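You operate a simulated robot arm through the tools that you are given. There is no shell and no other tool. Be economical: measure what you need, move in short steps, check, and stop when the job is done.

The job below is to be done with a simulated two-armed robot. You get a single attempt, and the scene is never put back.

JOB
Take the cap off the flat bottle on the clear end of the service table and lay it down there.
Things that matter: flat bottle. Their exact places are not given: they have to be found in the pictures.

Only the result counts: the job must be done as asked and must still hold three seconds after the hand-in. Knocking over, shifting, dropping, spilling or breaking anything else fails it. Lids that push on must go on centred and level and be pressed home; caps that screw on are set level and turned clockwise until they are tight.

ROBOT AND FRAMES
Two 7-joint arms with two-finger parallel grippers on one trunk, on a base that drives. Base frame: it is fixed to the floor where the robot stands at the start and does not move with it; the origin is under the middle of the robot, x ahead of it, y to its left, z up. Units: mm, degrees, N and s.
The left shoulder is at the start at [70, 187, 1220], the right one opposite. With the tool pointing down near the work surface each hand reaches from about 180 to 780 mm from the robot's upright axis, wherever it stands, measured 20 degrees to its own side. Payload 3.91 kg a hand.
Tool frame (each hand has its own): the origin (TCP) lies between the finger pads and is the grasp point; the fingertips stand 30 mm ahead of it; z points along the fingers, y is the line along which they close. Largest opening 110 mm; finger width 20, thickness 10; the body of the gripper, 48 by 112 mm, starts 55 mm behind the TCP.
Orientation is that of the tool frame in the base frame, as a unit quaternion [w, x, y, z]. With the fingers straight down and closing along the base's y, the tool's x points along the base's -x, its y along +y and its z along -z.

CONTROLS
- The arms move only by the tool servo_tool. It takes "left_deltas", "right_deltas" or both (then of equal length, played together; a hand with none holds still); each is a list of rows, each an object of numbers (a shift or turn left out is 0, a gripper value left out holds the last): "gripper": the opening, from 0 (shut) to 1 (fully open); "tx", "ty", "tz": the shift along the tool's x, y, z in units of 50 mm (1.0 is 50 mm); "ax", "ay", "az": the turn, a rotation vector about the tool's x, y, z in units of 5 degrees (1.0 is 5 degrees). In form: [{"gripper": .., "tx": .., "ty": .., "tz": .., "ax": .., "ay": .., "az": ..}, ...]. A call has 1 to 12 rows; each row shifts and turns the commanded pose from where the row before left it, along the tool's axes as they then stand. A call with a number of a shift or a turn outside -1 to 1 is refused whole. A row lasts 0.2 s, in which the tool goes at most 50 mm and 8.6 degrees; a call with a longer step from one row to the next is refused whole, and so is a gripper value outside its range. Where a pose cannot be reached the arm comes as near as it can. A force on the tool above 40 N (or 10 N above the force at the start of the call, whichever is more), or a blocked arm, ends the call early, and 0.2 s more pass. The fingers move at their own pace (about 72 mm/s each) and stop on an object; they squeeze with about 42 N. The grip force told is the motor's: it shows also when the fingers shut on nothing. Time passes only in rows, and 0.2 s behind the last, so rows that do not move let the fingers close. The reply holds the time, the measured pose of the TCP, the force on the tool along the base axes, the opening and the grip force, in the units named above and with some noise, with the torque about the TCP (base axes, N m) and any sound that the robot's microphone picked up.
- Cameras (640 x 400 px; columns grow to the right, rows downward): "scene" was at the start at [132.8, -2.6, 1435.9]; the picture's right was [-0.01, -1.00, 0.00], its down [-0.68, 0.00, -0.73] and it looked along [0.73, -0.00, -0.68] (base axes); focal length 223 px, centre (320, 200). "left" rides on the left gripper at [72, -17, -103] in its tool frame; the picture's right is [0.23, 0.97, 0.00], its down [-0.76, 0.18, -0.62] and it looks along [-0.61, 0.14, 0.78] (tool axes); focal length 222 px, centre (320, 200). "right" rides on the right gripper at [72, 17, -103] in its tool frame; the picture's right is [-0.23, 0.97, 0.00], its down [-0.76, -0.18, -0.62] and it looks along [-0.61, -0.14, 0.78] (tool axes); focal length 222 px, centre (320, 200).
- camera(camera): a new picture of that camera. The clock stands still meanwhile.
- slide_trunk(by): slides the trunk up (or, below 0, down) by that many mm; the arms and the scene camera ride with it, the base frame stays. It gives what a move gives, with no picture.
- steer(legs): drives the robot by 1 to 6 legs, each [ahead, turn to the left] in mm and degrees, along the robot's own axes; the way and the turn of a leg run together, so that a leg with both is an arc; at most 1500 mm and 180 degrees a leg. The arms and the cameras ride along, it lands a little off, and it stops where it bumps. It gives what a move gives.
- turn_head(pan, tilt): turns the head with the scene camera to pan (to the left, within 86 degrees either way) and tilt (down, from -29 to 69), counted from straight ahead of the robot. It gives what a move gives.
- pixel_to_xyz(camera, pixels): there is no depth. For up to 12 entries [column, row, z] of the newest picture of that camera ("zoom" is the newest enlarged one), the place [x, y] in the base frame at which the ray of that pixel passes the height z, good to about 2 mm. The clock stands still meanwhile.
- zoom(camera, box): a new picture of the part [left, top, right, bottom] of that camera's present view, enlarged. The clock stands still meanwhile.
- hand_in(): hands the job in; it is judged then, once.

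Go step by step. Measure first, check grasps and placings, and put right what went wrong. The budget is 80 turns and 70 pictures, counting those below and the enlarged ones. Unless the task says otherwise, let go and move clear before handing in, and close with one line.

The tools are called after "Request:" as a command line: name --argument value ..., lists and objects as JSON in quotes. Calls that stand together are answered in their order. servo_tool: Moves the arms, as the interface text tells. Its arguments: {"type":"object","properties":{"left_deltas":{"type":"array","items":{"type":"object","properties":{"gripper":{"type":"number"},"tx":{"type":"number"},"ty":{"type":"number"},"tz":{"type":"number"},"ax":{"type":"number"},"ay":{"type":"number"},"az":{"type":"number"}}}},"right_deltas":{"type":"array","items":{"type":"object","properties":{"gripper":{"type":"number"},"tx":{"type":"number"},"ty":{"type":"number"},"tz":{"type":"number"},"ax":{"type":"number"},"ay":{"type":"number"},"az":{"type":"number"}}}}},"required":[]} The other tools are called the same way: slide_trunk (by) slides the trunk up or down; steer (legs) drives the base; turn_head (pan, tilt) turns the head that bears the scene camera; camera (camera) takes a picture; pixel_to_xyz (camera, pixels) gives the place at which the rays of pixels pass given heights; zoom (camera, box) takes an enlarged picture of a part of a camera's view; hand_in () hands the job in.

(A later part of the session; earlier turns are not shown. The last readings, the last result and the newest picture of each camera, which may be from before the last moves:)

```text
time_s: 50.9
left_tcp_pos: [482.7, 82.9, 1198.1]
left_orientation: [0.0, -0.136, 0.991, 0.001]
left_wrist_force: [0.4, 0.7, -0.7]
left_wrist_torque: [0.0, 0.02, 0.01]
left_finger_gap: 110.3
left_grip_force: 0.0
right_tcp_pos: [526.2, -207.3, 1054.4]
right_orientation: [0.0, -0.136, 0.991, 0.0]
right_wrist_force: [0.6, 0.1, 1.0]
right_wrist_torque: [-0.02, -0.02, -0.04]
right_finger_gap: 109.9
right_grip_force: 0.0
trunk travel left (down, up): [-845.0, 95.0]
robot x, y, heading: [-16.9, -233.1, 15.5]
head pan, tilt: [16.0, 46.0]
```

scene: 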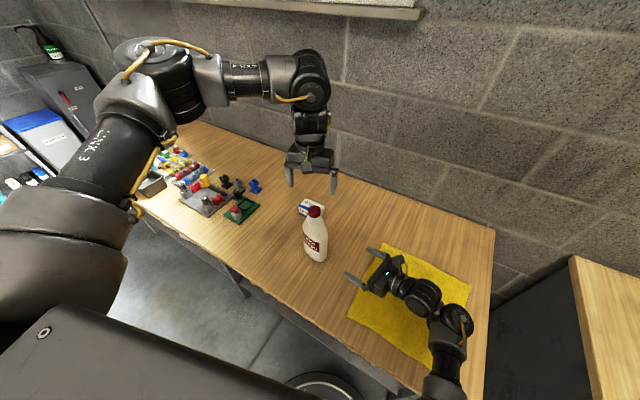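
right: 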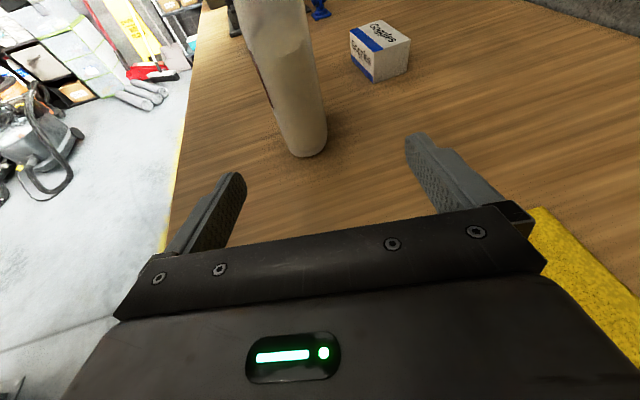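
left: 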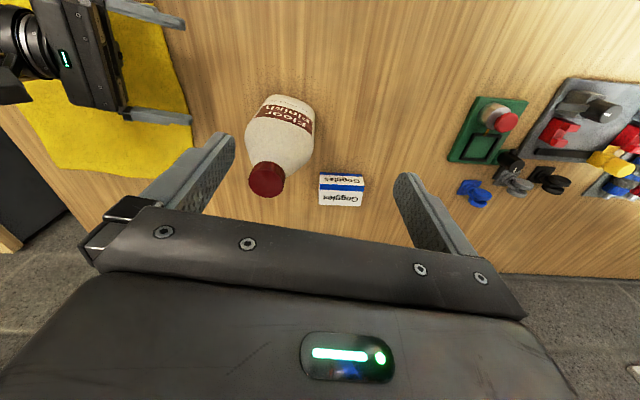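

Both hands are back to tool-down. I'll raise the trunk for clearance and drive the base to about (-79, 153), heading −15°.

Request:
slide_trunk --by 90

Request:
steer --legs '[[0, -97], [-394, 0], [0, 66]]'

Request:
turn_head --pan 8 --tilt 48

Request:
camera --camera "scene"

```text
time_s: 52.1
left_tcp_pos: [481.9, 84.0, 1288.7]
left_orientation: [0.0, -0.137, 0.991, 0.0]
left_wrist_force: [0.5, 0.3, -0.3]
left_wrist_torque: [0.0, 0.01, 0.0]
left_finger_gap: 109.9
left_grip_force: 0.0
right_tcp_pos: [527.0, -205.6, 1143.0]
right_orientation: [0.0, -0.137, 0.991, 0.0]
right_wrist_force: [0.1, 0.7, -0.6]
right_wrist_torque: [-0.02, -0.01, -0.05]
right_finger_gap: 110.0
right_grip_force: 0.1
trunk travel left (down, up): [-935.0, 5.0]
robot x, y, heading: [-17.1, -233.9, 15.7]
head pan, tilt: [16.0, 46.0]
```

```text
time_s: 61.7
left_tcp_pos: [522.1, 165.5, 1288.3]
left_orientation: [0.001, 0.135, 0.991, 0.0]
left_wrist_force: [-0.7, 0.0, 0.0]
left_wrist_torque: [0.02, 0.01, -0.01]
left_finger_gap: 109.9
left_grip_force: 0.1
right_tcp_pos: [410.6, -104.5, 1144.3]
right_orientation: [0.0, 0.136, 0.991, 0.001]
right_wrist_force: [-0.8, 0.1, -0.6]
right_wrist_torque: [0.01, 0.0, 0.0]
right_finger_gap: 110.2
right_grip_force: 0.1
trunk travel left (down, up): [-935.0, 5.0]
robot x, y, heading: [-67.7, 151.6, -15.7]
head pan, tilt: [16.0, 46.0]
```

```text
time_s: 62.4
left_tcp_pos: [521.6, 166.6, 1288.1]
left_orientation: [0.0, 0.136, 0.991, -0.001]
left_wrist_force: [0.6, -1.0, -0.3]
left_wrist_torque: [-0.01, -0.02, 0.01]
left_finger_gap: 110.0
left_grip_force: 0.0
right_tcp_pos: [410.9, -103.7, 1142.8]
right_orientation: [-0.001, 0.136, 0.991, -0.001]
right_wrist_force: [0.6, -0.4, 0.5]
right_wrist_torque: [0.02, 0.0, 0.02]
right_finger_gap: 110.1
right_grip_force: 0.2
trunk travel left (down, up): [-935.0, 5.0]
robot x, y, heading: [-71.5, 152.7, -15.6]
head pan, tilt: [8.0, 48.0]
```

```text
44 pictures are left
```

scene: 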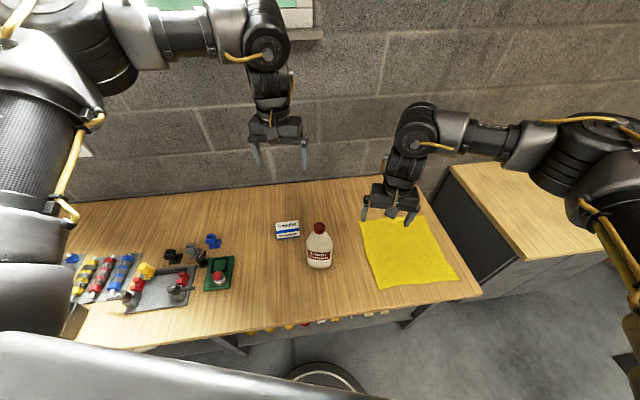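

Now I'll measure the bottle's width precisely from this nearly frontal view.

Request:
zoom --camera "scene" --box '[288, 212, 352, 276]'

```text
6.25 times, centred on (320, 244) of scene
```

zoom: 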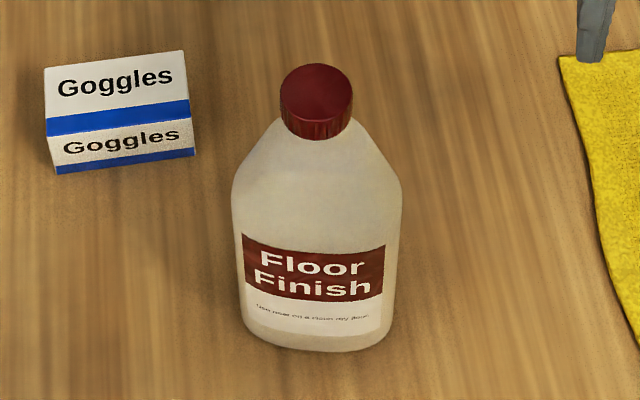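

Request:
pixel_to_xyz --camera "zoom" --pixels '[[231, 195, 935], [403, 190, 935], [234, 240, 900], [400, 235, 900], [242, 305, 800], [392, 320, 800], [241, 233, 890], [386, 245, 890], [243, 323, 810], [380, 332, 810], [317, 85, 1033], [320, 352, 780]]'

```text
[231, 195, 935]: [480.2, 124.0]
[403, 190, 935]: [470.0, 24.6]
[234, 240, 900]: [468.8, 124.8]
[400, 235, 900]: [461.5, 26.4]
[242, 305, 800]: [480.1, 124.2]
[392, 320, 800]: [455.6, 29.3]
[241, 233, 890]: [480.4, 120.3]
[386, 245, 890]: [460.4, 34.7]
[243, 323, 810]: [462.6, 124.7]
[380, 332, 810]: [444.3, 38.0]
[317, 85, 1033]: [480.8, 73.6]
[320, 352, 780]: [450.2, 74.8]
```

The bottle is about 98 wide with u at about 78°, which fits the 110 opening. I'll yaw the right hand to match and pitch it forward 60° at its current high place.

Request:
servo_tool --right_deltas '[{"az": -0.74}, {"ay": -1}, {"ay": -1}, {"ay": -1}, {"ay": -1}, {"ay": -1}, {"ay": -1}, {"ay": -1}, {"ay": -1}, {"ay": -1}, {"ay": -1}, {"ay": -1}]'

```text
time_s: 65.0
left_tcp_pos: [521.7, 165.3, 1287.4]
left_orientation: [0.0, 0.136, 0.991, 0.0]
left_wrist_force: [-0.4, 0.1, 0.4]
left_wrist_torque: [0.0, 0.03, 0.0]
left_finger_gap: 110.1
left_grip_force: 0.1
right_tcp_pos: [443.9, -126.9, 1128.4]
right_orientation: [0.461, 0.092, 0.882, -0.048]
right_wrist_force: [0.1, 0.2, 0.6]
right_wrist_torque: [-0.03, -0.01, -0.02]
right_finger_gap: 110.2
right_grip_force: 0.1
right hand out of reach, approached as far as the arm can: row 5, 6, 7, 8, 9, 11
trunk travel left (down, up): [-935.0, 5.0]
robot x, y, heading: [-70.5, 152.1, -15.6]
head pan, tilt: [8.0, 48.0]
```

Pitch is about 35° down, azimuth −12°. I'll move to in front of the bottle.

Request:
servo_tool --right_deltas '[{"tx": 0.537, "ty": 0.683, "tz": -0.08}, {"tx": 0.537, "ty": 0.683, "tz": -0.08}, {"tx": 0.537, "ty": 0.683, "tz": -0.08}, {"tx": 0.537, "ty": 0.683, "tz": -0.08}, {"tx": 0.537, "ty": 0.683, "tz": -0.08}, {"tx": 0.537, "ty": 0.683, "tz": -0.08}, {}]'

Request:
camera --camera "scene"

```text
time_s: 66.5
left_tcp_pos: [521.9, 165.8, 1289.5]
left_orientation: [0.0, 0.136, 0.991, 0.0]
left_wrist_force: [0.0, -0.3, -0.5]
left_wrist_torque: [0.02, 0.01, 0.01]
left_finger_gap: 109.8
left_grip_force: 0.1
right_tcp_pos: [392.3, 84.8, 997.3]
right_orientation: [0.46, 0.091, 0.882, -0.047]
right_wrist_force: [-0.2, -0.1, -0.5]
right_wrist_torque: [-0.01, 0.0, -0.02]
right_finger_gap: 109.8
right_grip_force: 0.0
right hand out of reach, approached as far as the arm can: row 1, 2
trunk travel left (down, up): [-935.0, 5.0]
robot x, y, heading: [-67.7, 156.7, -15.5]
head pan, tilt: [8.0, 48.0]
```

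```text
42 pictures are left
```

scene: 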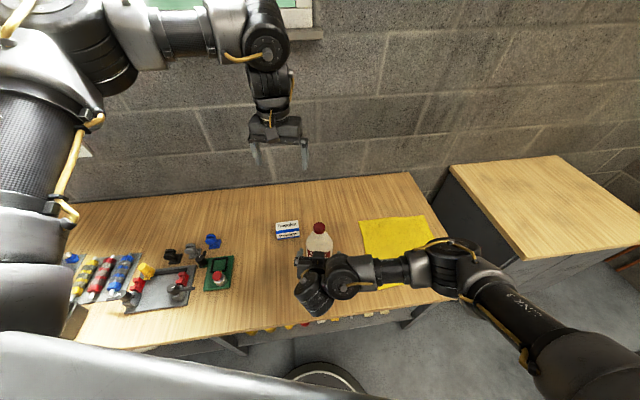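

The right hand reaches comfortably in front of the bottle. I'll descend straight down to grip height.

Request:
servo_tool --right_deltas '[{"tx": 0.46, "ty": 0.038, "tz": 0.32}, {"tx": 0.46, "ty": 0.038, "tz": 0.32}, {"tx": 0.46, "ty": 0.038, "tz": 0.32}, {"tx": 0.46, "ty": 0.038, "tz": 0.32}, {}]'

Request:
camera --camera "right"

```text
time_s: 67.8
left_tcp_pos: [522.0, 165.0, 1286.4]
left_orientation: [0.0, 0.136, 0.991, 0.0]
left_wrist_force: [1.1, -0.1, -0.9]
left_wrist_torque: [-0.01, -0.01, -0.01]
left_finger_gap: 110.1
left_grip_force: 0.1
right_tcp_pos: [393.8, 95.3, 883.8]
right_orientation: [0.46, 0.091, 0.882, -0.047]
right_wrist_force: [0.3, 1.4, 0.1]
right_wrist_torque: [-0.01, 0.02, 0.0]
right_finger_gap: 109.8
right_grip_force: 0.0
trunk travel left (down, up): [-935.0, 5.0]
robot x, y, heading: [-67.4, 154.7, -15.7]
head pan, tilt: [8.0, 48.0]
```

```text
41 pictures are left
```

right: 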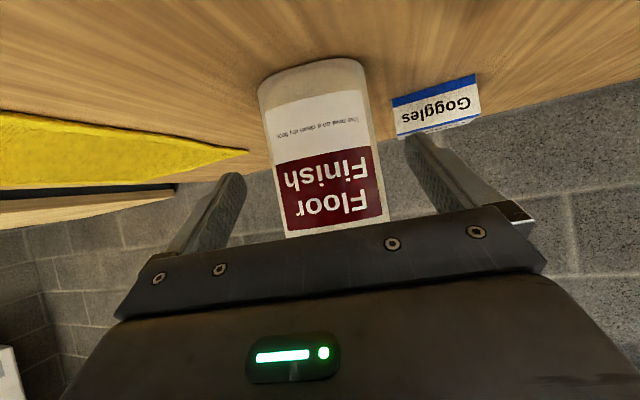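

The bottle is centred between the fingers at (328, 180). I'll advance in two steps, watching for contact force.

Request:
servo_tool --right_deltas '[{"tx": -0.196, "tz": 0.282, "ty": -0.02}, {"tx": -0.196, "tz": 0.282, "ty": -0.02}, {"tx": -0.196, "tz": 0.282}, {}]'

Request:
camera --camera "right"

Request:
zoom --camera "scene" --box '[272, 212, 368, 292]'

```text
time_s: 68.8
left_tcp_pos: [522.5, 166.4, 1288.2]
left_orientation: [0.0, 0.136, 0.991, 0.0]
left_wrist_force: [-0.5, 0.5, -0.1]
left_wrist_torque: [0.01, 0.01, -0.01]
left_finger_gap: 109.8
left_grip_force: 0.0
right_tcp_pos: [445.0, 83.2, 881.7]
right_orientation: [0.459, 0.092, 0.882, -0.048]
right_wrist_force: [-0.9, 0.7, 0.6]
right_wrist_torque: [0.06, -0.02, 0.0]
right_finger_gap: 110.2
right_grip_force: 0.0
trunk travel left (down, up): [-935.0, 5.0]
robot x, y, heading: [-72.0, 148.4, -15.6]
head pan, tilt: [8.0, 48.0]
```

```text
40 pictures are left
```

right: 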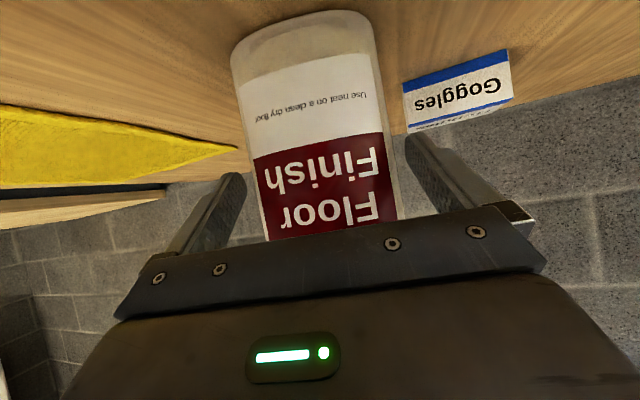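

```text
5.00 times, centred on (320, 252) of scene
```

zoom: 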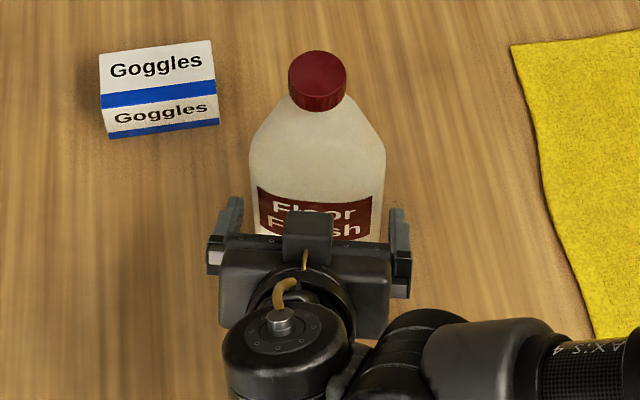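

Clearances look about equal on both sides. I'll advance the last 33 mm.

Request:
servo_tool --right_deltas '[{"tx": -0.125, "tz": 0.18, "ty": -0.01}, {"tx": -0.125, "tz": 0.18, "ty": -0.01}, {"tx": -0.125, "tz": 0.18}, {}]'

Request:
camera --camera "right"

Request:
zoom --camera "scene" --box '[272, 212, 368, 292]'

```text
time_s: 69.8
left_tcp_pos: [522.1, 165.8, 1288.3]
left_orientation: [0.0, 0.137, 0.991, 0.0]
left_wrist_force: [-0.5, -0.2, -0.3]
left_wrist_torque: [0.0, 0.0, 0.0]
left_finger_gap: 110.1
left_grip_force: 0.1
right_tcp_pos: [475.6, 74.8, 882.9]
right_orientation: [0.459, 0.092, 0.882, -0.048]
right_wrist_force: [-2.0, 0.1, -0.8]
right_wrist_torque: [-0.04, -0.05, -0.01]
right_finger_gap: 110.0
right_grip_force: 0.1
trunk travel left (down, up): [-935.0, 5.0]
robot x, y, heading: [-65.2, 151.0, -15.6]
head pan, tilt: [8.0, 48.0]
```

```text
38 pictures are left
```

right: 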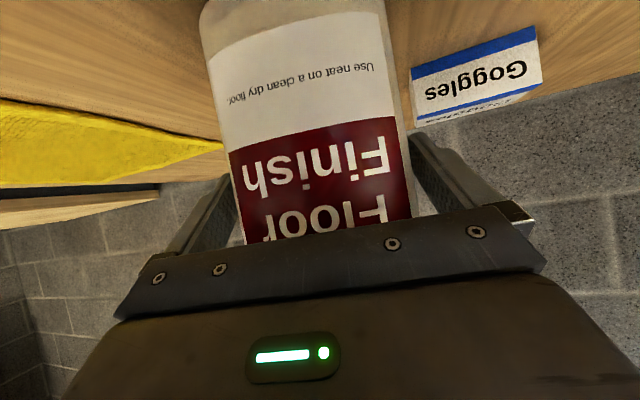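

```text
5.00 times, centred on (320, 252) of scene
```

zoom: 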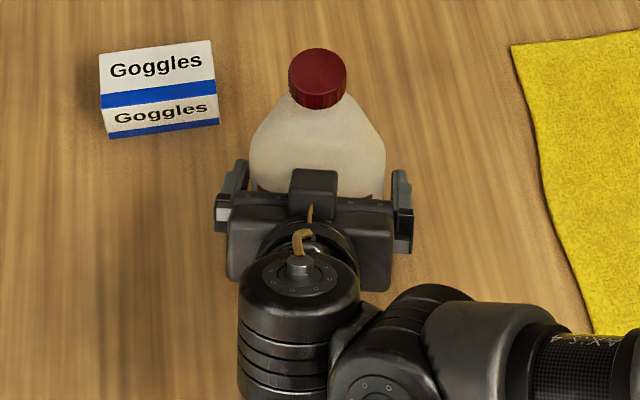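

The fingers straddle the body. I'll back off 2 mm and close.

Request:
servo_tool --right_deltas '[{"tx": 0.025, "tz": -0.035}, {"gripper": 0.8}, {"gripper": 0.8}, {"gripper": 0.8}]'

Request:
camera --camera "left"

```text
time_s: 70.8
left_tcp_pos: [522.8, 166.6, 1286.6]
left_orientation: [0.0, 0.137, 0.991, 0.0]
left_wrist_force: [0.1, 1.6, -0.7]
left_wrist_torque: [0.01, 0.0, -0.02]
left_finger_gap: 110.0
left_grip_force: 0.0
right_tcp_pos: [474.5, 75.7, 884.3]
right_orientation: [0.46, 0.091, 0.882, -0.047]
right_wrist_force: [0.5, 1.2, 2.9]
right_wrist_torque: [-0.27, -0.06, 0.07]
right_finger_gap: 99.1
right_grip_force: 42.1
trunk travel left (down, up): [-935.0, 5.0]
robot x, y, heading: [-66.6, 155.1, -15.4]
head pan, tilt: [8.0, 48.0]
```

```text
36 pictures are left
```

left: 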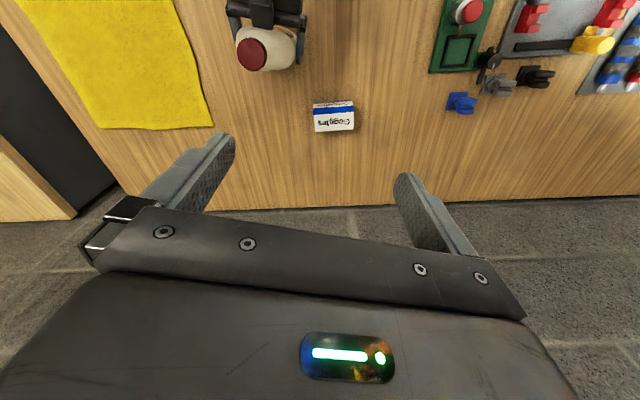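

The bottle is held: gap 99 mm, 42 N. Now I'll bring the left hand above the cap and pre-turn it clockwise (+35°) so I have range to unscrew.

Request:
servo_tool --left_deltas '[{"tx": 0.062, "ty": -0.4, "tz": 0.71}, {"tx": 0.062, "ty": -0.4, "tz": 0.71}, {"tx": 0.062, "ty": -0.4, "tz": 0.71}, {"tx": 0.062, "ty": -0.4, "tz": 0.71}, {"tx": 0.062, "ty": -0.4, "tz": 0.71}, {"az": 1}, {"az": 1}, {"az": 1}, {"az": 1}, {"az": 1}, {"az": 1}, {"az": 1}]'

Request:
camera --camera "left"

```text
time_s: 73.3
left_tcp_pos: [480.3, 76.1, 1110.7]
left_orientation: [-0.001, 0.428, 0.904, 0.0]
left_wrist_force: [0.7, 0.1, -0.9]
left_wrist_torque: [0.04, 0.01, 0.01]
left_finger_gap: 110.0
left_grip_force: 0.1
right_tcp_pos: [474.4, 74.9, 883.0]
right_orientation: [0.459, 0.092, 0.882, -0.047]
right_wrist_force: [1.0, 0.4, 5.9]
right_wrist_torque: [-0.39, 0.03, 0.08]
right_finger_gap: 99.6
right_grip_force: 42.6
trunk travel left (down, up): [-935.0, 5.0]
robot x, y, heading: [-67.5, 150.1, -15.9]
head pan, tilt: [8.0, 48.0]
```

```text
35 pictures are left
```

left: 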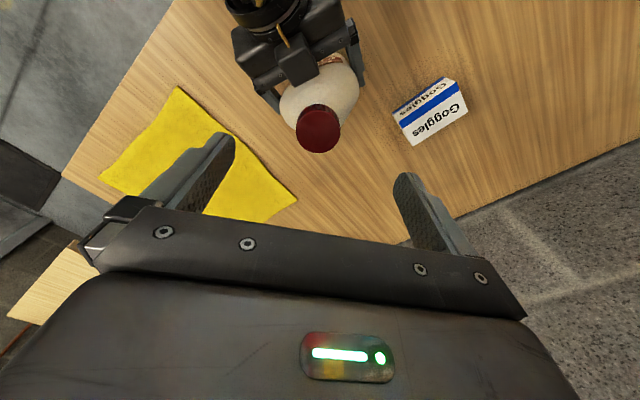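

Request:
zoom --camera "left" --box '[270, 85, 370, 165]'

Request:
pixel_to_xyz --camera "left" --pixels '[[318, 131, 1033], [318, 131, 1030]]'

```text
5.00 times, centred on (320, 125) of left
```

zoom: 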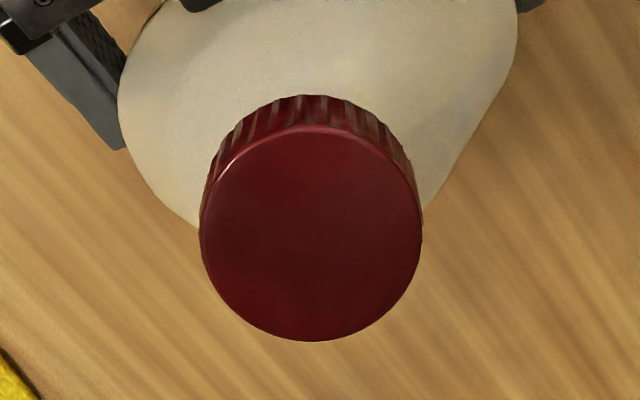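

```text
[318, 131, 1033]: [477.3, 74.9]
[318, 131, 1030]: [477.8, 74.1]
```

The cap centre is (477.5, 74.5). I'll descend to z about 1040 with the fingers at 66 mm, then close on the cap.

Request:
servo_tool --left_deltas '[{"tx": 0.01, "ty": -0.044, "gripper": 0.6}, {"tz": 0.35}, {"tz": 0.35}, {"tz": 0.35}, {"tz": 0.35}, {}]'

Request:
camera --camera "left"

```text
time_s: 74.8
left_tcp_pos: [477.3, 73.6, 1040.9]
left_orientation: [0.0, 0.428, 0.904, 0.0]
left_wrist_force: [0.0, 0.4, 0.5]
left_wrist_torque: [0.04, -0.01, 0.0]
left_finger_gap: 65.9
left_grip_force: 0.1
right_tcp_pos: [474.2, 74.8, 883.6]
right_orientation: [0.459, 0.092, 0.882, -0.049]
right_wrist_force: [1.4, 0.2, 6.0]
right_wrist_torque: [-0.47, 0.06, 0.04]
right_finger_gap: 99.3
right_grip_force: 41.5
trunk travel left (down, up): [-935.0, 5.0]
robot x, y, heading: [-68.1, 151.0, -15.7]
head pan, tilt: [8.0, 48.0]
```

```text
33 pictures are left
```

left: 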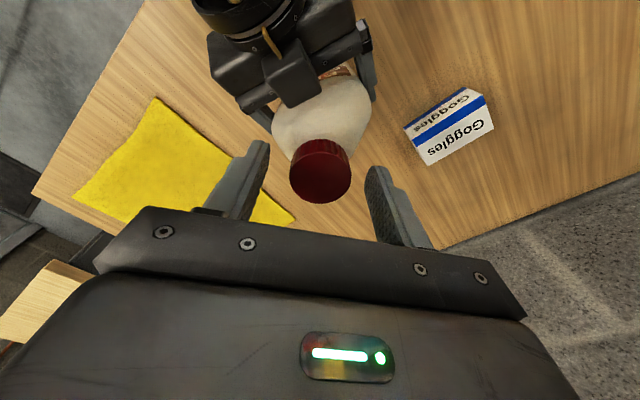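

The cap lies between the fingers at (320,170). Closing on it.

Request:
servo_tool --left_deltas '[{"gripper": 0.25}, {"gripper": 0.25}, {"gripper": 0.25}]'

Request:
camera --camera "left"

```text
time_s: 75.5
left_tcp_pos: [477.4, 74.6, 1042.4]
left_orientation: [-0.001, 0.428, 0.904, 0.0]
left_wrist_force: [1.3, 1.0, 0.2]
left_wrist_torque: [0.04, 0.01, 0.02]
left_finger_gap: 35.6
left_grip_force: 42.4
right_tcp_pos: [473.9, 74.7, 884.8]
right_orientation: [0.46, 0.092, 0.882, -0.048]
right_wrist_force: [0.0, 0.2, 6.5]
right_wrist_torque: [-0.41, -0.05, 0.06]
right_finger_gap: 99.5
right_grip_force: 42.1
trunk travel left (down, up): [-935.0, 5.0]
robot x, y, heading: [-69.1, 153.1, -15.6]
head pan, tilt: [8.0, 48.0]
```

```text
32 pictures are left
```

left: 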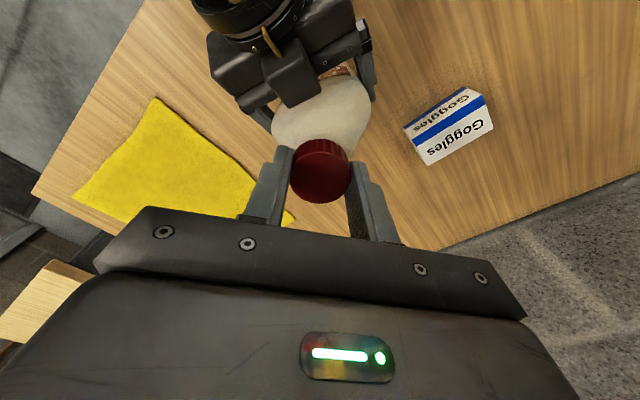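

The cap is gripped (35.6 mm, 42 N). Now turning counter-clockwise by 60°.

Request:
servo_tool --left_deltas '[{"az": -1}, {"az": -1}, {"az": -1}, {"az": -1}, {"az": -1}, {"az": -1}, {"az": -1}, {"az": -1}, {"az": -1}, {"az": -1}, {"az": -1}, {"az": -1}]'

Request:
camera --camera "left"

```text
time_s: 78.0
left_tcp_pos: [483.9, 71.6, 1041.5]
left_orientation: [-0.001, -0.045, 0.999, -0.002]
left_wrist_force: [-2.9, 3.6, 12.6]
left_wrist_torque: [0.35, 0.41, -0.01]
left_finger_gap: 35.9
left_grip_force: 42.1
left hand out of reach, approached as far as the arm can: row 11, 12
right_tcp_pos: [474.0, 73.9, 884.1]
right_orientation: [0.461, 0.094, 0.881, -0.049]
right_wrist_force: [0.2, 1.9, -0.2]
right_wrist_torque: [0.36, -0.11, 0.01]
right_finger_gap: 99.5
right_grip_force: 42.5
trunk travel left (down, up): [-935.0, 5.0]
robot x, y, heading: [-69.9, 157.2, -15.5]
head pan, tilt: [8.0, 48.0]
stopped in row 12 (left hand): the force on the tool passed its limit (the readings are from after the stop); the commanded pose is now the measured one
```

```text
31 pictures are left
```

left: 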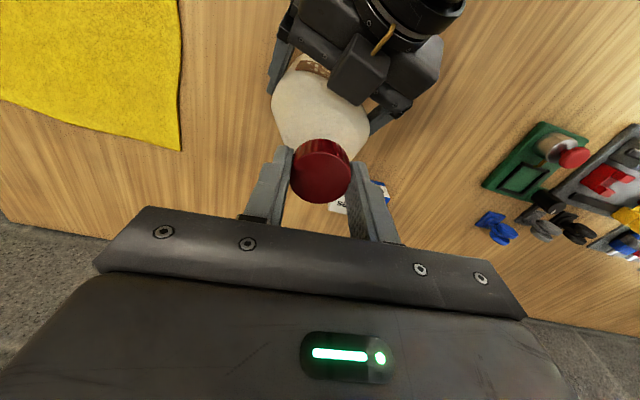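

The hand turned about 55°, limited at the end by reach. I'll release, wind back clockwise further, and regrip.

Request:
servo_tool --left_deltas '[{"gripper": 0.55}, {"gripper": 0.55}, {"tx": 0.12, "ty": 0.07}, {"az": 1}, {"az": 1}, {"az": 1}, {"az": 1}, {"az": 1}, {"az": 1}, {"az": 1}, {"az": 1}, {"az": 1}]'

Request:
servo_tool --left_deltas '[{"az": 1}, {"az": 1}, {"az": 1}, {"az": 1}, {"az": 1}, {"az": 1}, {"az": 1}, {"az": 1}, {"az": 1}, {}]'

Request:
camera --camera "left"

```text
time_s: 80.6
left_tcp_pos: [484.8, 71.6, 1041.1]
left_orientation: [0.0, 0.341, 0.94, -0.002]
left_wrist_force: [-0.2, -0.2, -0.3]
left_wrist_torque: [0.01, 0.0, 0.02]
left_finger_gap: 60.6
left_grip_force: 0.0
left hand out of reach, approached as far as the arm can: row 3
right_tcp_pos: [475.6, 73.5, 884.9]
right_orientation: [0.46, 0.093, 0.882, -0.049]
right_wrist_force: [-0.7, 4.5, 13.1]
right_wrist_torque: [0.13, -0.36, 0.1]
right_finger_gap: 99.5
right_grip_force: 42.3
trunk travel left (down, up): [-935.0, 5.0]
robot x, y, heading: [-70.5, 151.8, -15.7]
head pan, tilt: [8.0, 48.0]
```

```text
time_s: 82.8
left_tcp_pos: [483.8, 72.2, 1041.2]
left_orientation: [0.0, 0.675, 0.738, -0.002]
left_wrist_force: [-1.3, 0.1, -0.1]
left_wrist_torque: [0.0, -0.03, 0.04]
left_finger_gap: 60.5
left_grip_force: 0.0
right_tcp_pos: [475.2, 73.4, 884.6]
right_orientation: [0.46, 0.093, 0.882, -0.05]
right_wrist_force: [0.3, 4.2, 14.7]
right_wrist_torque: [0.16, -0.54, 0.1]
right_finger_gap: 99.3
right_grip_force: 42.0
trunk travel left (down, up): [-935.0, 5.0]
robot x, y, heading: [-66.7, 154.7, -15.5]
head pan, tilt: [8.0, 48.0]
```

```text
30 pictures are left
```

left: 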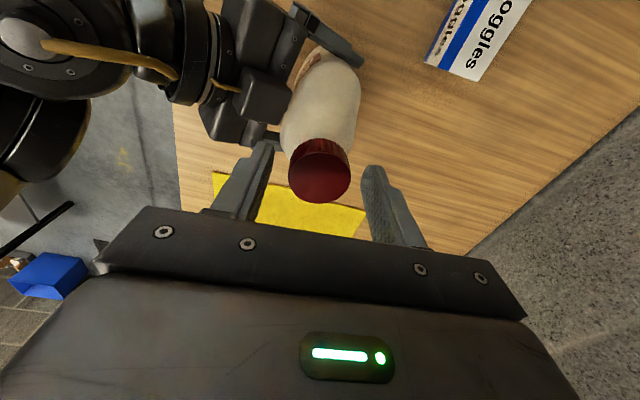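

Request:
pixel_to_xyz --camera "left" --pixels '[[319, 177, 1033], [319, 177, 1036]]'

Request:
zoom --camera "scene" --box '[272, 180, 368, 260]'

```text
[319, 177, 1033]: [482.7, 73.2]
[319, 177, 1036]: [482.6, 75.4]
```

```text
5.00 times, centred on (320, 220) of scene
```

zoom: 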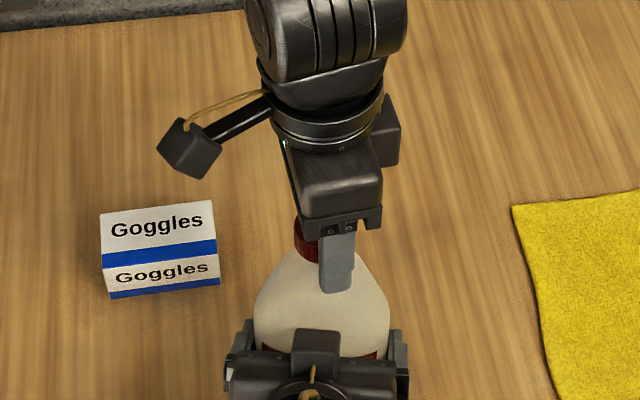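

The cap top is now near (483, 74) and the hand is over it. I'll regrip and turn another 80°.

Request:
servo_tool --left_deltas '[{"gripper": 0.25}, {"gripper": 0.25}, {"gripper": 0.25}, {"az": -1}, {"az": -1}, {"az": -1}, {"az": -1}, {"az": -1}, {"az": -1, "tz": -0.01}, {"az": -1}, {"az": -1, "tz": -0.01}, {"az": -1}]'

Request:
servo_tool --left_deltas '[{"az": -1}, {"az": -1, "tz": -0.01}, {"az": -1}, {"az": -1}, {"az": -1, "tz": -0.01}, {"az": -1}, {"az": -1}]'

Request:
camera --camera "left"

```text
time_s: 85.4
left_tcp_pos: [483.0, 71.8, 1042.6]
left_orientation: [-0.001, 0.34, 0.94, -0.002]
left_wrist_force: [-1.1, 4.2, -1.3]
left_wrist_torque: [0.45, 0.05, 0.0]
left_finger_gap: 35.5
left_grip_force: 42.8
right_tcp_pos: [475.5, 73.4, 884.2]
right_orientation: [0.46, 0.093, 0.881, -0.051]
right_wrist_force: [0.0, 0.5, 11.7]
right_wrist_torque: [0.49, -0.27, 0.1]
right_finger_gap: 99.2
right_grip_force: 41.9
trunk travel left (down, up): [-935.0, 5.0]
robot x, y, heading: [-68.5, 151.0, -15.6]
head pan, tilt: [8.0, 48.0]
```

```text
time_s: 87.0
left_tcp_pos: [484.3, 71.3, 1044.1]
left_orientation: [-0.001, 0.04, 0.999, -0.002]
left_wrist_force: [5.7, 6.6, -6.9]
left_wrist_torque: [0.36, -0.29, -0.03]
left_finger_gap: 35.7
left_grip_force: 42.1
right_tcp_pos: [474.0, 73.3, 883.4]
right_orientation: [0.461, 0.093, 0.881, -0.05]
right_wrist_force: [-8.1, -3.3, 16.5]
right_wrist_torque: [0.77, -0.88, -0.03]
right_finger_gap: 99.3
right_grip_force: 42.6
trunk travel left (down, up): [-935.0, 5.0]
robot x, y, heading: [-70.6, 150.7, -15.6]
head pan, tilt: [8.0, 48.0]
```

```text
28 pictures are left
```

left: 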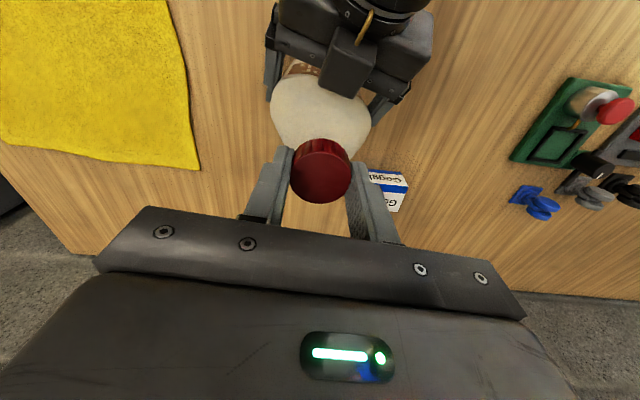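

It is turning freely. Next cycle: release, wind back 115° and regrip.

Request:
servo_tool --left_deltas '[{"gripper": 0.55}, {"gripper": 0.55}, {"az": 1}, {"az": 1}, {"az": 1}, {"az": 1}, {"az": 1}, {"az": 1}, {"az": 1}, {"az": 1}, {"az": 1}, {"az": 1}]'

Request:
servo_tool --left_deltas '[{"az": 1}, {"az": 1}, {"az": 1}, {"az": 1}, {"az": 1}, {"az": 1}, {"az": 1}, {"az": 1}, {"az": 1}, {"az": 1}, {"az": 1}, {"az": 1}]'

Request:
camera --camera "left"

```text
time_s: 89.6
left_tcp_pos: [482.5, 70.7, 1043.5]
left_orientation: [0.0, 0.461, 0.887, -0.002]
left_wrist_force: [-0.5, 0.2, 0.8]
left_wrist_torque: [-0.01, 0.0, -0.03]
left_finger_gap: 60.3
left_grip_force: 0.0
right_tcp_pos: [474.1, 73.1, 883.3]
right_orientation: [0.461, 0.093, 0.881, -0.05]
right_wrist_force: [-1.6, 3.0, 9.1]
right_wrist_torque: [0.1, -0.14, 0.05]
right_finger_gap: 99.6
right_grip_force: 42.0
trunk travel left (down, up): [-935.0, 5.0]
robot x, y, heading: [-69.7, 149.2, -15.4]
head pan, tilt: [8.0, 48.0]
```

```text
time_s: 92.2
left_tcp_pos: [482.8, 70.8, 1042.0]
left_orientation: [0.001, 0.843, 0.538, -0.002]
left_wrist_force: [-0.2, -0.3, -0.5]
left_wrist_torque: [0.0, 0.01, -0.01]
left_finger_gap: 60.5
left_grip_force: 0.0
right_tcp_pos: [475.5, 73.5, 883.7]
right_orientation: [0.46, 0.092, 0.882, -0.049]
right_wrist_force: [-3.7, 3.1, 7.6]
right_wrist_torque: [0.26, -0.06, 0.04]
right_finger_gap: 99.4
right_grip_force: 42.1
trunk travel left (down, up): [-935.0, 5.0]
robot x, y, heading: [-69.9, 151.8, -15.1]
head pan, tilt: [8.0, 48.0]
```

```text
27 pictures are left
```

left: 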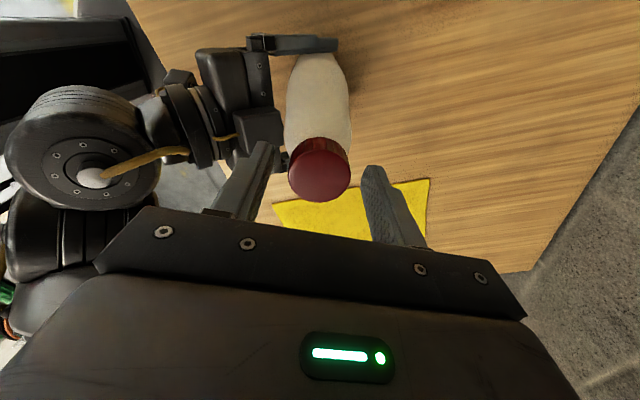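

Now gripping and turning 110° counter-clockwise.

Request:
servo_tool --left_deltas '[{"gripper": 0.25}, {"gripper": 0.25}, {"gripper": 0.25}, {"az": -1}, {"az": -1}, {"az": -1}, {"az": -1, "tz": -0.01}, {"az": -1}, {"az": -1, "tz": -0.01}, {"az": -1}, {"az": -1, "tz": -0.01}, {"az": -1}]'

Request:
servo_tool --left_deltas '[{"az": -1}, {"az": -1, "tz": -0.01}, {"az": -1}, {"az": -1}, {"az": -1, "tz": -0.01}, {"az": -1}, {"az": -1}, {"az": -1, "tz": -0.01}, {"az": -1}, {"az": -1}, {"az": -1}, {"az": -1}]'

Request:
camera --camera "left"

```text
time_s: 94.8
left_tcp_pos: [484.2, 71.2, 1043.4]
left_orientation: [-0.001, 0.571, 0.821, -0.003]
left_wrist_force: [-2.0, -2.0, -7.4]
left_wrist_torque: [0.51, 0.16, -0.03]
left_finger_gap: 35.5
left_grip_force: 42.1
right_tcp_pos: [475.2, 72.9, 883.8]
right_orientation: [0.461, 0.092, 0.881, -0.048]
right_wrist_force: [0.6, 1.2, 12.2]
right_wrist_torque: [-0.65, -0.01, 0.07]
right_finger_gap: 99.6
right_grip_force: 41.8
trunk travel left (down, up): [-935.0, 5.0]
robot x, y, heading: [-67.4, 152.0, -15.6]
head pan, tilt: [8.0, 48.0]
```

```text
time_s: 97.4
left_tcp_pos: [484.8, 70.9, 1044.9]
left_orientation: [-0.002, 0.085, 0.996, -0.003]
left_wrist_force: [-1.0, 6.9, -16.6]
left_wrist_torque: [0.28, -0.07, 0.01]
left_finger_gap: 35.8
left_grip_force: 42.1
right_tcp_pos: [476.7, 73.1, 884.7]
right_orientation: [0.461, 0.093, 0.881, -0.049]
right_wrist_force: [2.2, -5.6, 18.5]
right_wrist_torque: [1.15, -0.39, 0.0]
right_finger_gap: 99.7
right_grip_force: 41.9
trunk travel left (down, up): [-935.0, 5.0]
robot x, y, heading: [-70.6, 155.9, -15.3]
head pan, tilt: [8.0, 48.0]
```

```text
26 pictures are left
```

left: 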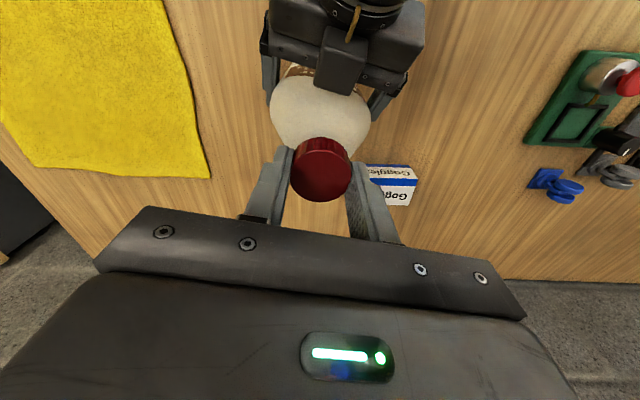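

Request:
zoom --camera "left" --box '[260, 80, 380, 210]'

Request:
servo_tool --left_deltas '[{"gripper": 0.55}, {"gripper": 0.55}, {"az": 1}, {"az": 1}, {"az": 1}, {"az": 1}, {"az": 1}, {"az": 1}, {"az": 1}, {"az": 1}, {"az": 1}, {"az": 1}]'

Request:
servo_tool --left_deltas '[{"az": 1}, {"az": 1}, {"az": 1}, {"az": 1}, {"az": 1}, {"az": 1}, {"az": 1}, {"az": 1}, {"az": 1}, {"az": 1}, {"az": 1}, {"az": 1}]'

Request:
zoom --camera "left" --box '[260, 80, 380, 210]'

```text
3.08 times, centred on (320, 145) of left
```

zoom: 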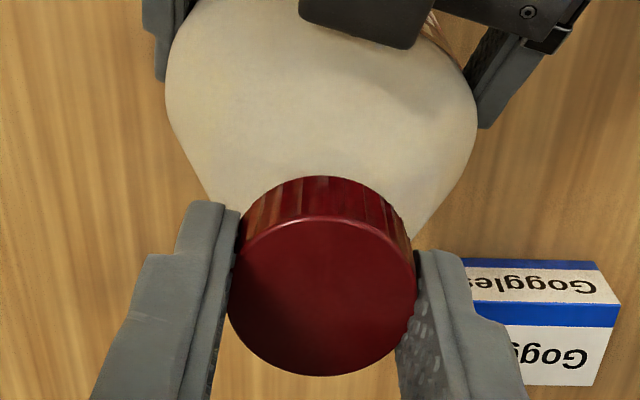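

```text
time_s: 100.0
left_tcp_pos: [484.2, 68.8, 1045.7]
left_orientation: [0.0, 0.5, 0.866, -0.001]
left_wrist_force: [0.4, 0.5, 0.7]
left_wrist_torque: [0.01, -0.04, -0.02]
left_finger_gap: 60.4
left_grip_force: 0.0
right_tcp_pos: [473.9, 72.2, 883.3]
right_orientation: [0.46, 0.092, 0.882, -0.05]
right_wrist_force: [-1.4, -0.9, 4.9]
right_wrist_torque: [-0.14, -0.18, -0.05]
right_finger_gap: 99.1
right_grip_force: 42.1
trunk travel left (down, up): [-935.0, 5.0]
robot x, y, heading: [-70.4, 152.9, -15.6]
head pan, tilt: [8.0, 48.0]
```

```text
time_s: 102.6
left_tcp_pos: [484.9, 71.9, 1046.1]
left_orientation: [0.001, 0.866, 0.501, -0.003]
left_wrist_force: [0.0, 0.0, -0.3]
left_wrist_torque: [0.04, 0.01, -0.02]
left_finger_gap: 60.2
left_grip_force: 0.1
right_tcp_pos: [475.9, 73.4, 882.9]
right_orientation: [0.46, 0.093, 0.882, -0.049]
right_wrist_force: [-2.9, -1.6, -0.7]
right_wrist_torque: [-0.02, 0.1, -0.03]
right_finger_gap: 99.6
right_grip_force: 41.9
trunk travel left (down, up): [-935.0, 5.0]
robot x, y, heading: [-65.5, 153.9, -15.5]
head pan, tilt: [8.0, 48.0]
```

```text
3.08 times, centred on (320, 145) of left
```

zoom: 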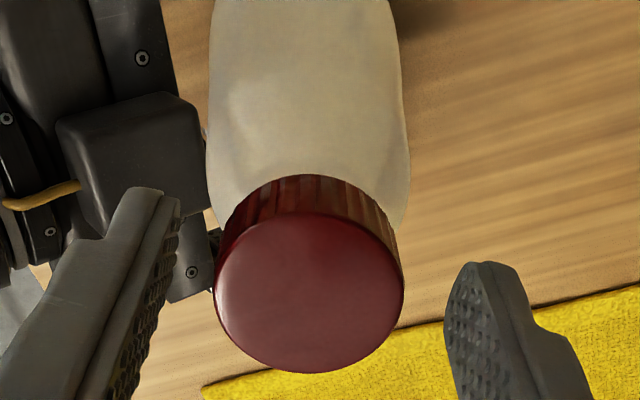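

The z torque stays near 0 while turning, so the cap is turning freely, but it is still on. Another cycle of 115°.

Request:
servo_tool --left_deltas '[{"tz": 0.04}, {"gripper": 0.25}, {"gripper": 0.25}, {"gripper": 0.25}, {"az": -1}, {"az": -1}, {"az": -1}, {"az": -1, "tz": -0.005}, {"az": -1}, {"az": -1, "tz": -0.005}, {"az": -1}, {"az": -1, "tz": -0.005}]'

Request:
servo_tool --left_deltas '[{"az": -1}, {"az": -1, "tz": -0.005}, {"az": -1}, {"az": -1}, {"az": -1, "tz": -0.005}, {"az": -1}, {"az": -1}, {"az": -1, "tz": -0.005}, {"az": -1}, {"az": -1}, {"az": -1}, {"az": -1}]'

Request:
servo_tool --left_deltas '[{"az": -1}, {"az": -1}, {"az": -1}, {"tz": -0.06}, {}]'

Request:
zoom --camera "left" --box '[260, 80, 380, 210]'

```text
time_s: 105.2
left_tcp_pos: [484.9, 70.9, 1043.7]
left_orientation: [0.001, 0.64, 0.768, -0.002]
left_wrist_force: [-2.0, 6.2, -0.1]
left_wrist_torque: [0.16, 0.06, -0.08]
left_finger_gap: 35.2
left_grip_force: 41.7
right_tcp_pos: [475.7, 73.8, 884.5]
right_orientation: [0.46, 0.093, 0.882, -0.048]
right_wrist_force: [6.2, -7.1, 5.4]
right_wrist_torque: [0.71, -0.58, 0.0]
right_finger_gap: 99.5
right_grip_force: 42.4
trunk travel left (down, up): [-935.0, 5.0]
robot x, y, heading: [-70.1, 149.5, -15.4]
head pan, tilt: [8.0, 48.0]
```

```text
time_s: 107.8
left_tcp_pos: [483.9, 71.0, 1042.9]
left_orientation: [-0.002, 0.171, 0.985, -0.003]
left_wrist_force: [-0.4, 5.1, -0.1]
left_wrist_torque: [0.1, 0.01, -0.02]
left_finger_gap: 35.4
left_grip_force: 42.4
right_tcp_pos: [474.9, 72.6, 883.5]
right_orientation: [0.46, 0.093, 0.882, -0.05]
right_wrist_force: [1.2, -3.1, 4.4]
right_wrist_torque: [0.7, -0.4, 0.03]
right_finger_gap: 99.3
right_grip_force: 42.2
trunk travel left (down, up): [-935.0, 5.0]
robot x, y, heading: [-73.0, 152.9, -15.9]
head pan, tilt: [8.0, 48.0]
```

```text
time_s: 109.0
left_tcp_pos: [485.5, 70.0, 1048.4]
left_orientation: [-0.002, 0.042, 0.999, -0.003]
left_wrist_force: [-4.2, 0.5, -1.2]
left_wrist_torque: [0.03, 0.03, 0.02]
left_finger_gap: 35.4
left_grip_force: 41.9
right_tcp_pos: [475.8, 74.2, 883.6]
right_orientation: [0.46, 0.092, 0.882, -0.049]
right_wrist_force: [3.0, -0.8, 2.9]
right_wrist_torque: [0.33, 0.33, 0.02]
right_finger_gap: 99.6
right_grip_force: 42.5
trunk travel left (down, up): [-935.0, 5.0]
robot x, y, heading: [-66.1, 151.8, -15.4]
head pan, tilt: [8.0, 48.0]
```

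```text
3.08 times, centred on (320, 145) of left
```

zoom: 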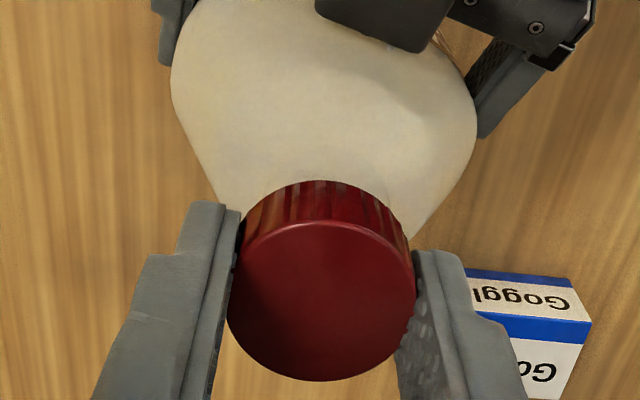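

After a 3 mm lift the pull is only about 1 N, so the cap seems free. Lifting gently.

Request:
servo_tool --left_deltas '[{"tz": -0.15}, {"tz": -0.15}, {"tz": -0.15}, {"tz": -0.15}, {"tz": -0.3}, {}]'

Request:
camera --camera "left"

Request:
zoom --camera "scene" --box '[272, 180, 368, 260]'

```text
time_s: 110.4
left_tcp_pos: [484.6, 71.3, 1092.4]
left_orientation: [-0.002, 0.042, 0.999, -0.002]
left_wrist_force: [-0.4, 0.4, -1.2]
left_wrist_torque: [0.02, -0.01, -0.01]
left_finger_gap: 35.5
left_grip_force: 42.1
right_tcp_pos: [474.7, 72.8, 883.6]
right_orientation: [0.459, 0.093, 0.882, -0.049]
right_wrist_force: [-0.8, 0.9, 3.0]
right_wrist_torque: [0.13, -0.16, 0.01]
right_finger_gap: 99.6
right_grip_force: 42.4
trunk travel left (down, up): [-935.0, 5.0]
robot x, y, heading: [-70.3, 151.5, -15.6]
head pan, tilt: [8.0, 48.0]
```

```text
22 pictures are left
```

left: 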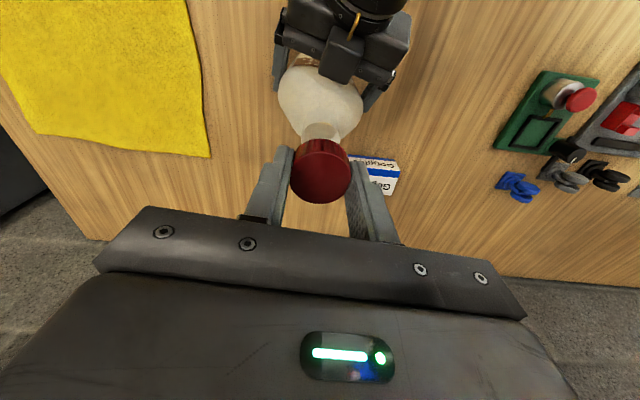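

```text
5.00 times, centred on (320, 220) of scene
```

zoom: 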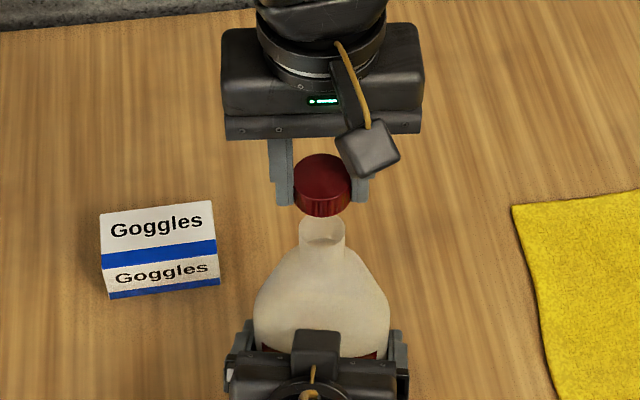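

The cap is off and the neck is bare. I'll raise the left hand with the cap, then release the bottle with the right hand and look.

Request:
servo_tool --left_deltas '[{"tz": -0.6}, {"tz": -0.6}, {"tz": -0.6}, {}, {}, {}]' --right_deltas '[{}, {}, {"gripper": 0.92}, {"gripper": 1.0}, {"gripper": 1.0}, {"gripper": 1.0}]'

Request:
camera --camera "right"

Request:
zoom --camera "scene" --box '[272, 180, 368, 290]'

```text
time_s: 111.8
left_tcp_pos: [489.5, 70.8, 1183.2]
left_orientation: [-0.003, 0.043, 0.999, -0.002]
left_wrist_force: [0.6, 0.1, -0.8]
left_wrist_torque: [0.02, -0.01, -0.02]
left_finger_gap: 35.1
left_grip_force: 42.5
left hand out of reach, approached as far as the arm can: row 3
right_tcp_pos: [475.1, 73.2, 883.5]
right_orientation: [0.46, 0.093, 0.882, -0.049]
right_wrist_force: [-1.3, -0.5, -0.8]
right_wrist_torque: [-0.01, -0.07, 0.04]
right_finger_gap: 109.7
right_grip_force: 0.0
trunk travel left (down, up): [-935.0, 5.0]
robot x, y, heading: [-70.8, 151.3, -15.5]
head pan, tilt: [8.0, 48.0]
```

```text
20 pictures are left
```

right: 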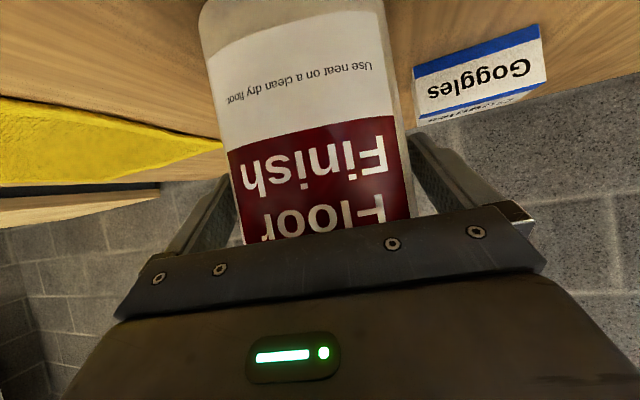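

```text
3.64 times, centred on (320, 235) of scene
```

zoom: 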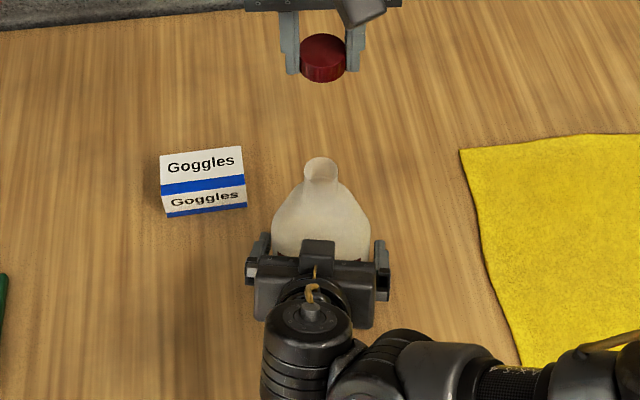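

The bottle is released and standing. I'll retract the right hand slowly straight back along its approach.

Request:
servo_tool --right_deltas '[{"tx": 0.1, "tz": -0.145}, {"tx": 0.1, "tz": -0.145}, {"tx": 0.1, "tz": -0.145}, {"tx": 0.15, "tz": -0.215}, {"tx": 0.2, "tz": -0.285}, {"tx": 0.2, "tz": -0.285}, {"tx": 0.2, "tz": -0.285}, {}]'

Request:
zoom --camera "scene" --box '[260, 180, 380, 300]'

```text
time_s: 113.6
left_tcp_pos: [491.3, 69.8, 1182.3]
left_orientation: [-0.003, 0.042, 0.999, -0.002]
left_wrist_force: [-0.7, -0.4, 0.1]
left_wrist_torque: [-0.03, 0.04, 0.0]
left_finger_gap: 35.2
left_grip_force: 41.7
right_tcp_pos: [386.1, 92.7, 884.6]
right_orientation: [0.46, 0.093, 0.882, -0.05]
right_wrist_force: [-0.6, -0.2, -0.2]
right_wrist_torque: [-0.02, -0.01, -0.04]
right_finger_gap: 110.3
right_grip_force: 0.1
trunk travel left (down, up): [-935.0, 5.0]
robot x, y, heading: [-71.2, 153.0, -15.6]
head pan, tilt: [8.0, 48.0]
```

```text
3.33 times, centred on (320, 240) of scene
```

zoom: 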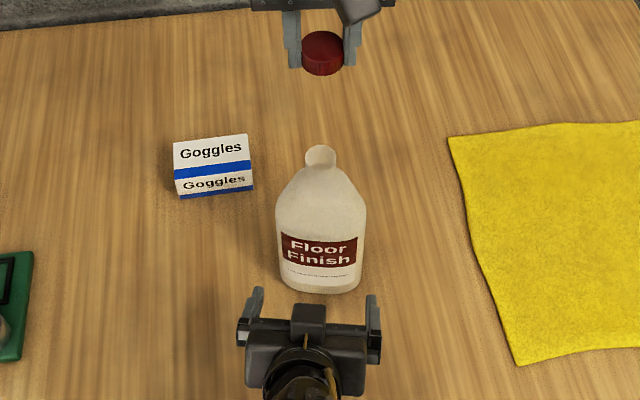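

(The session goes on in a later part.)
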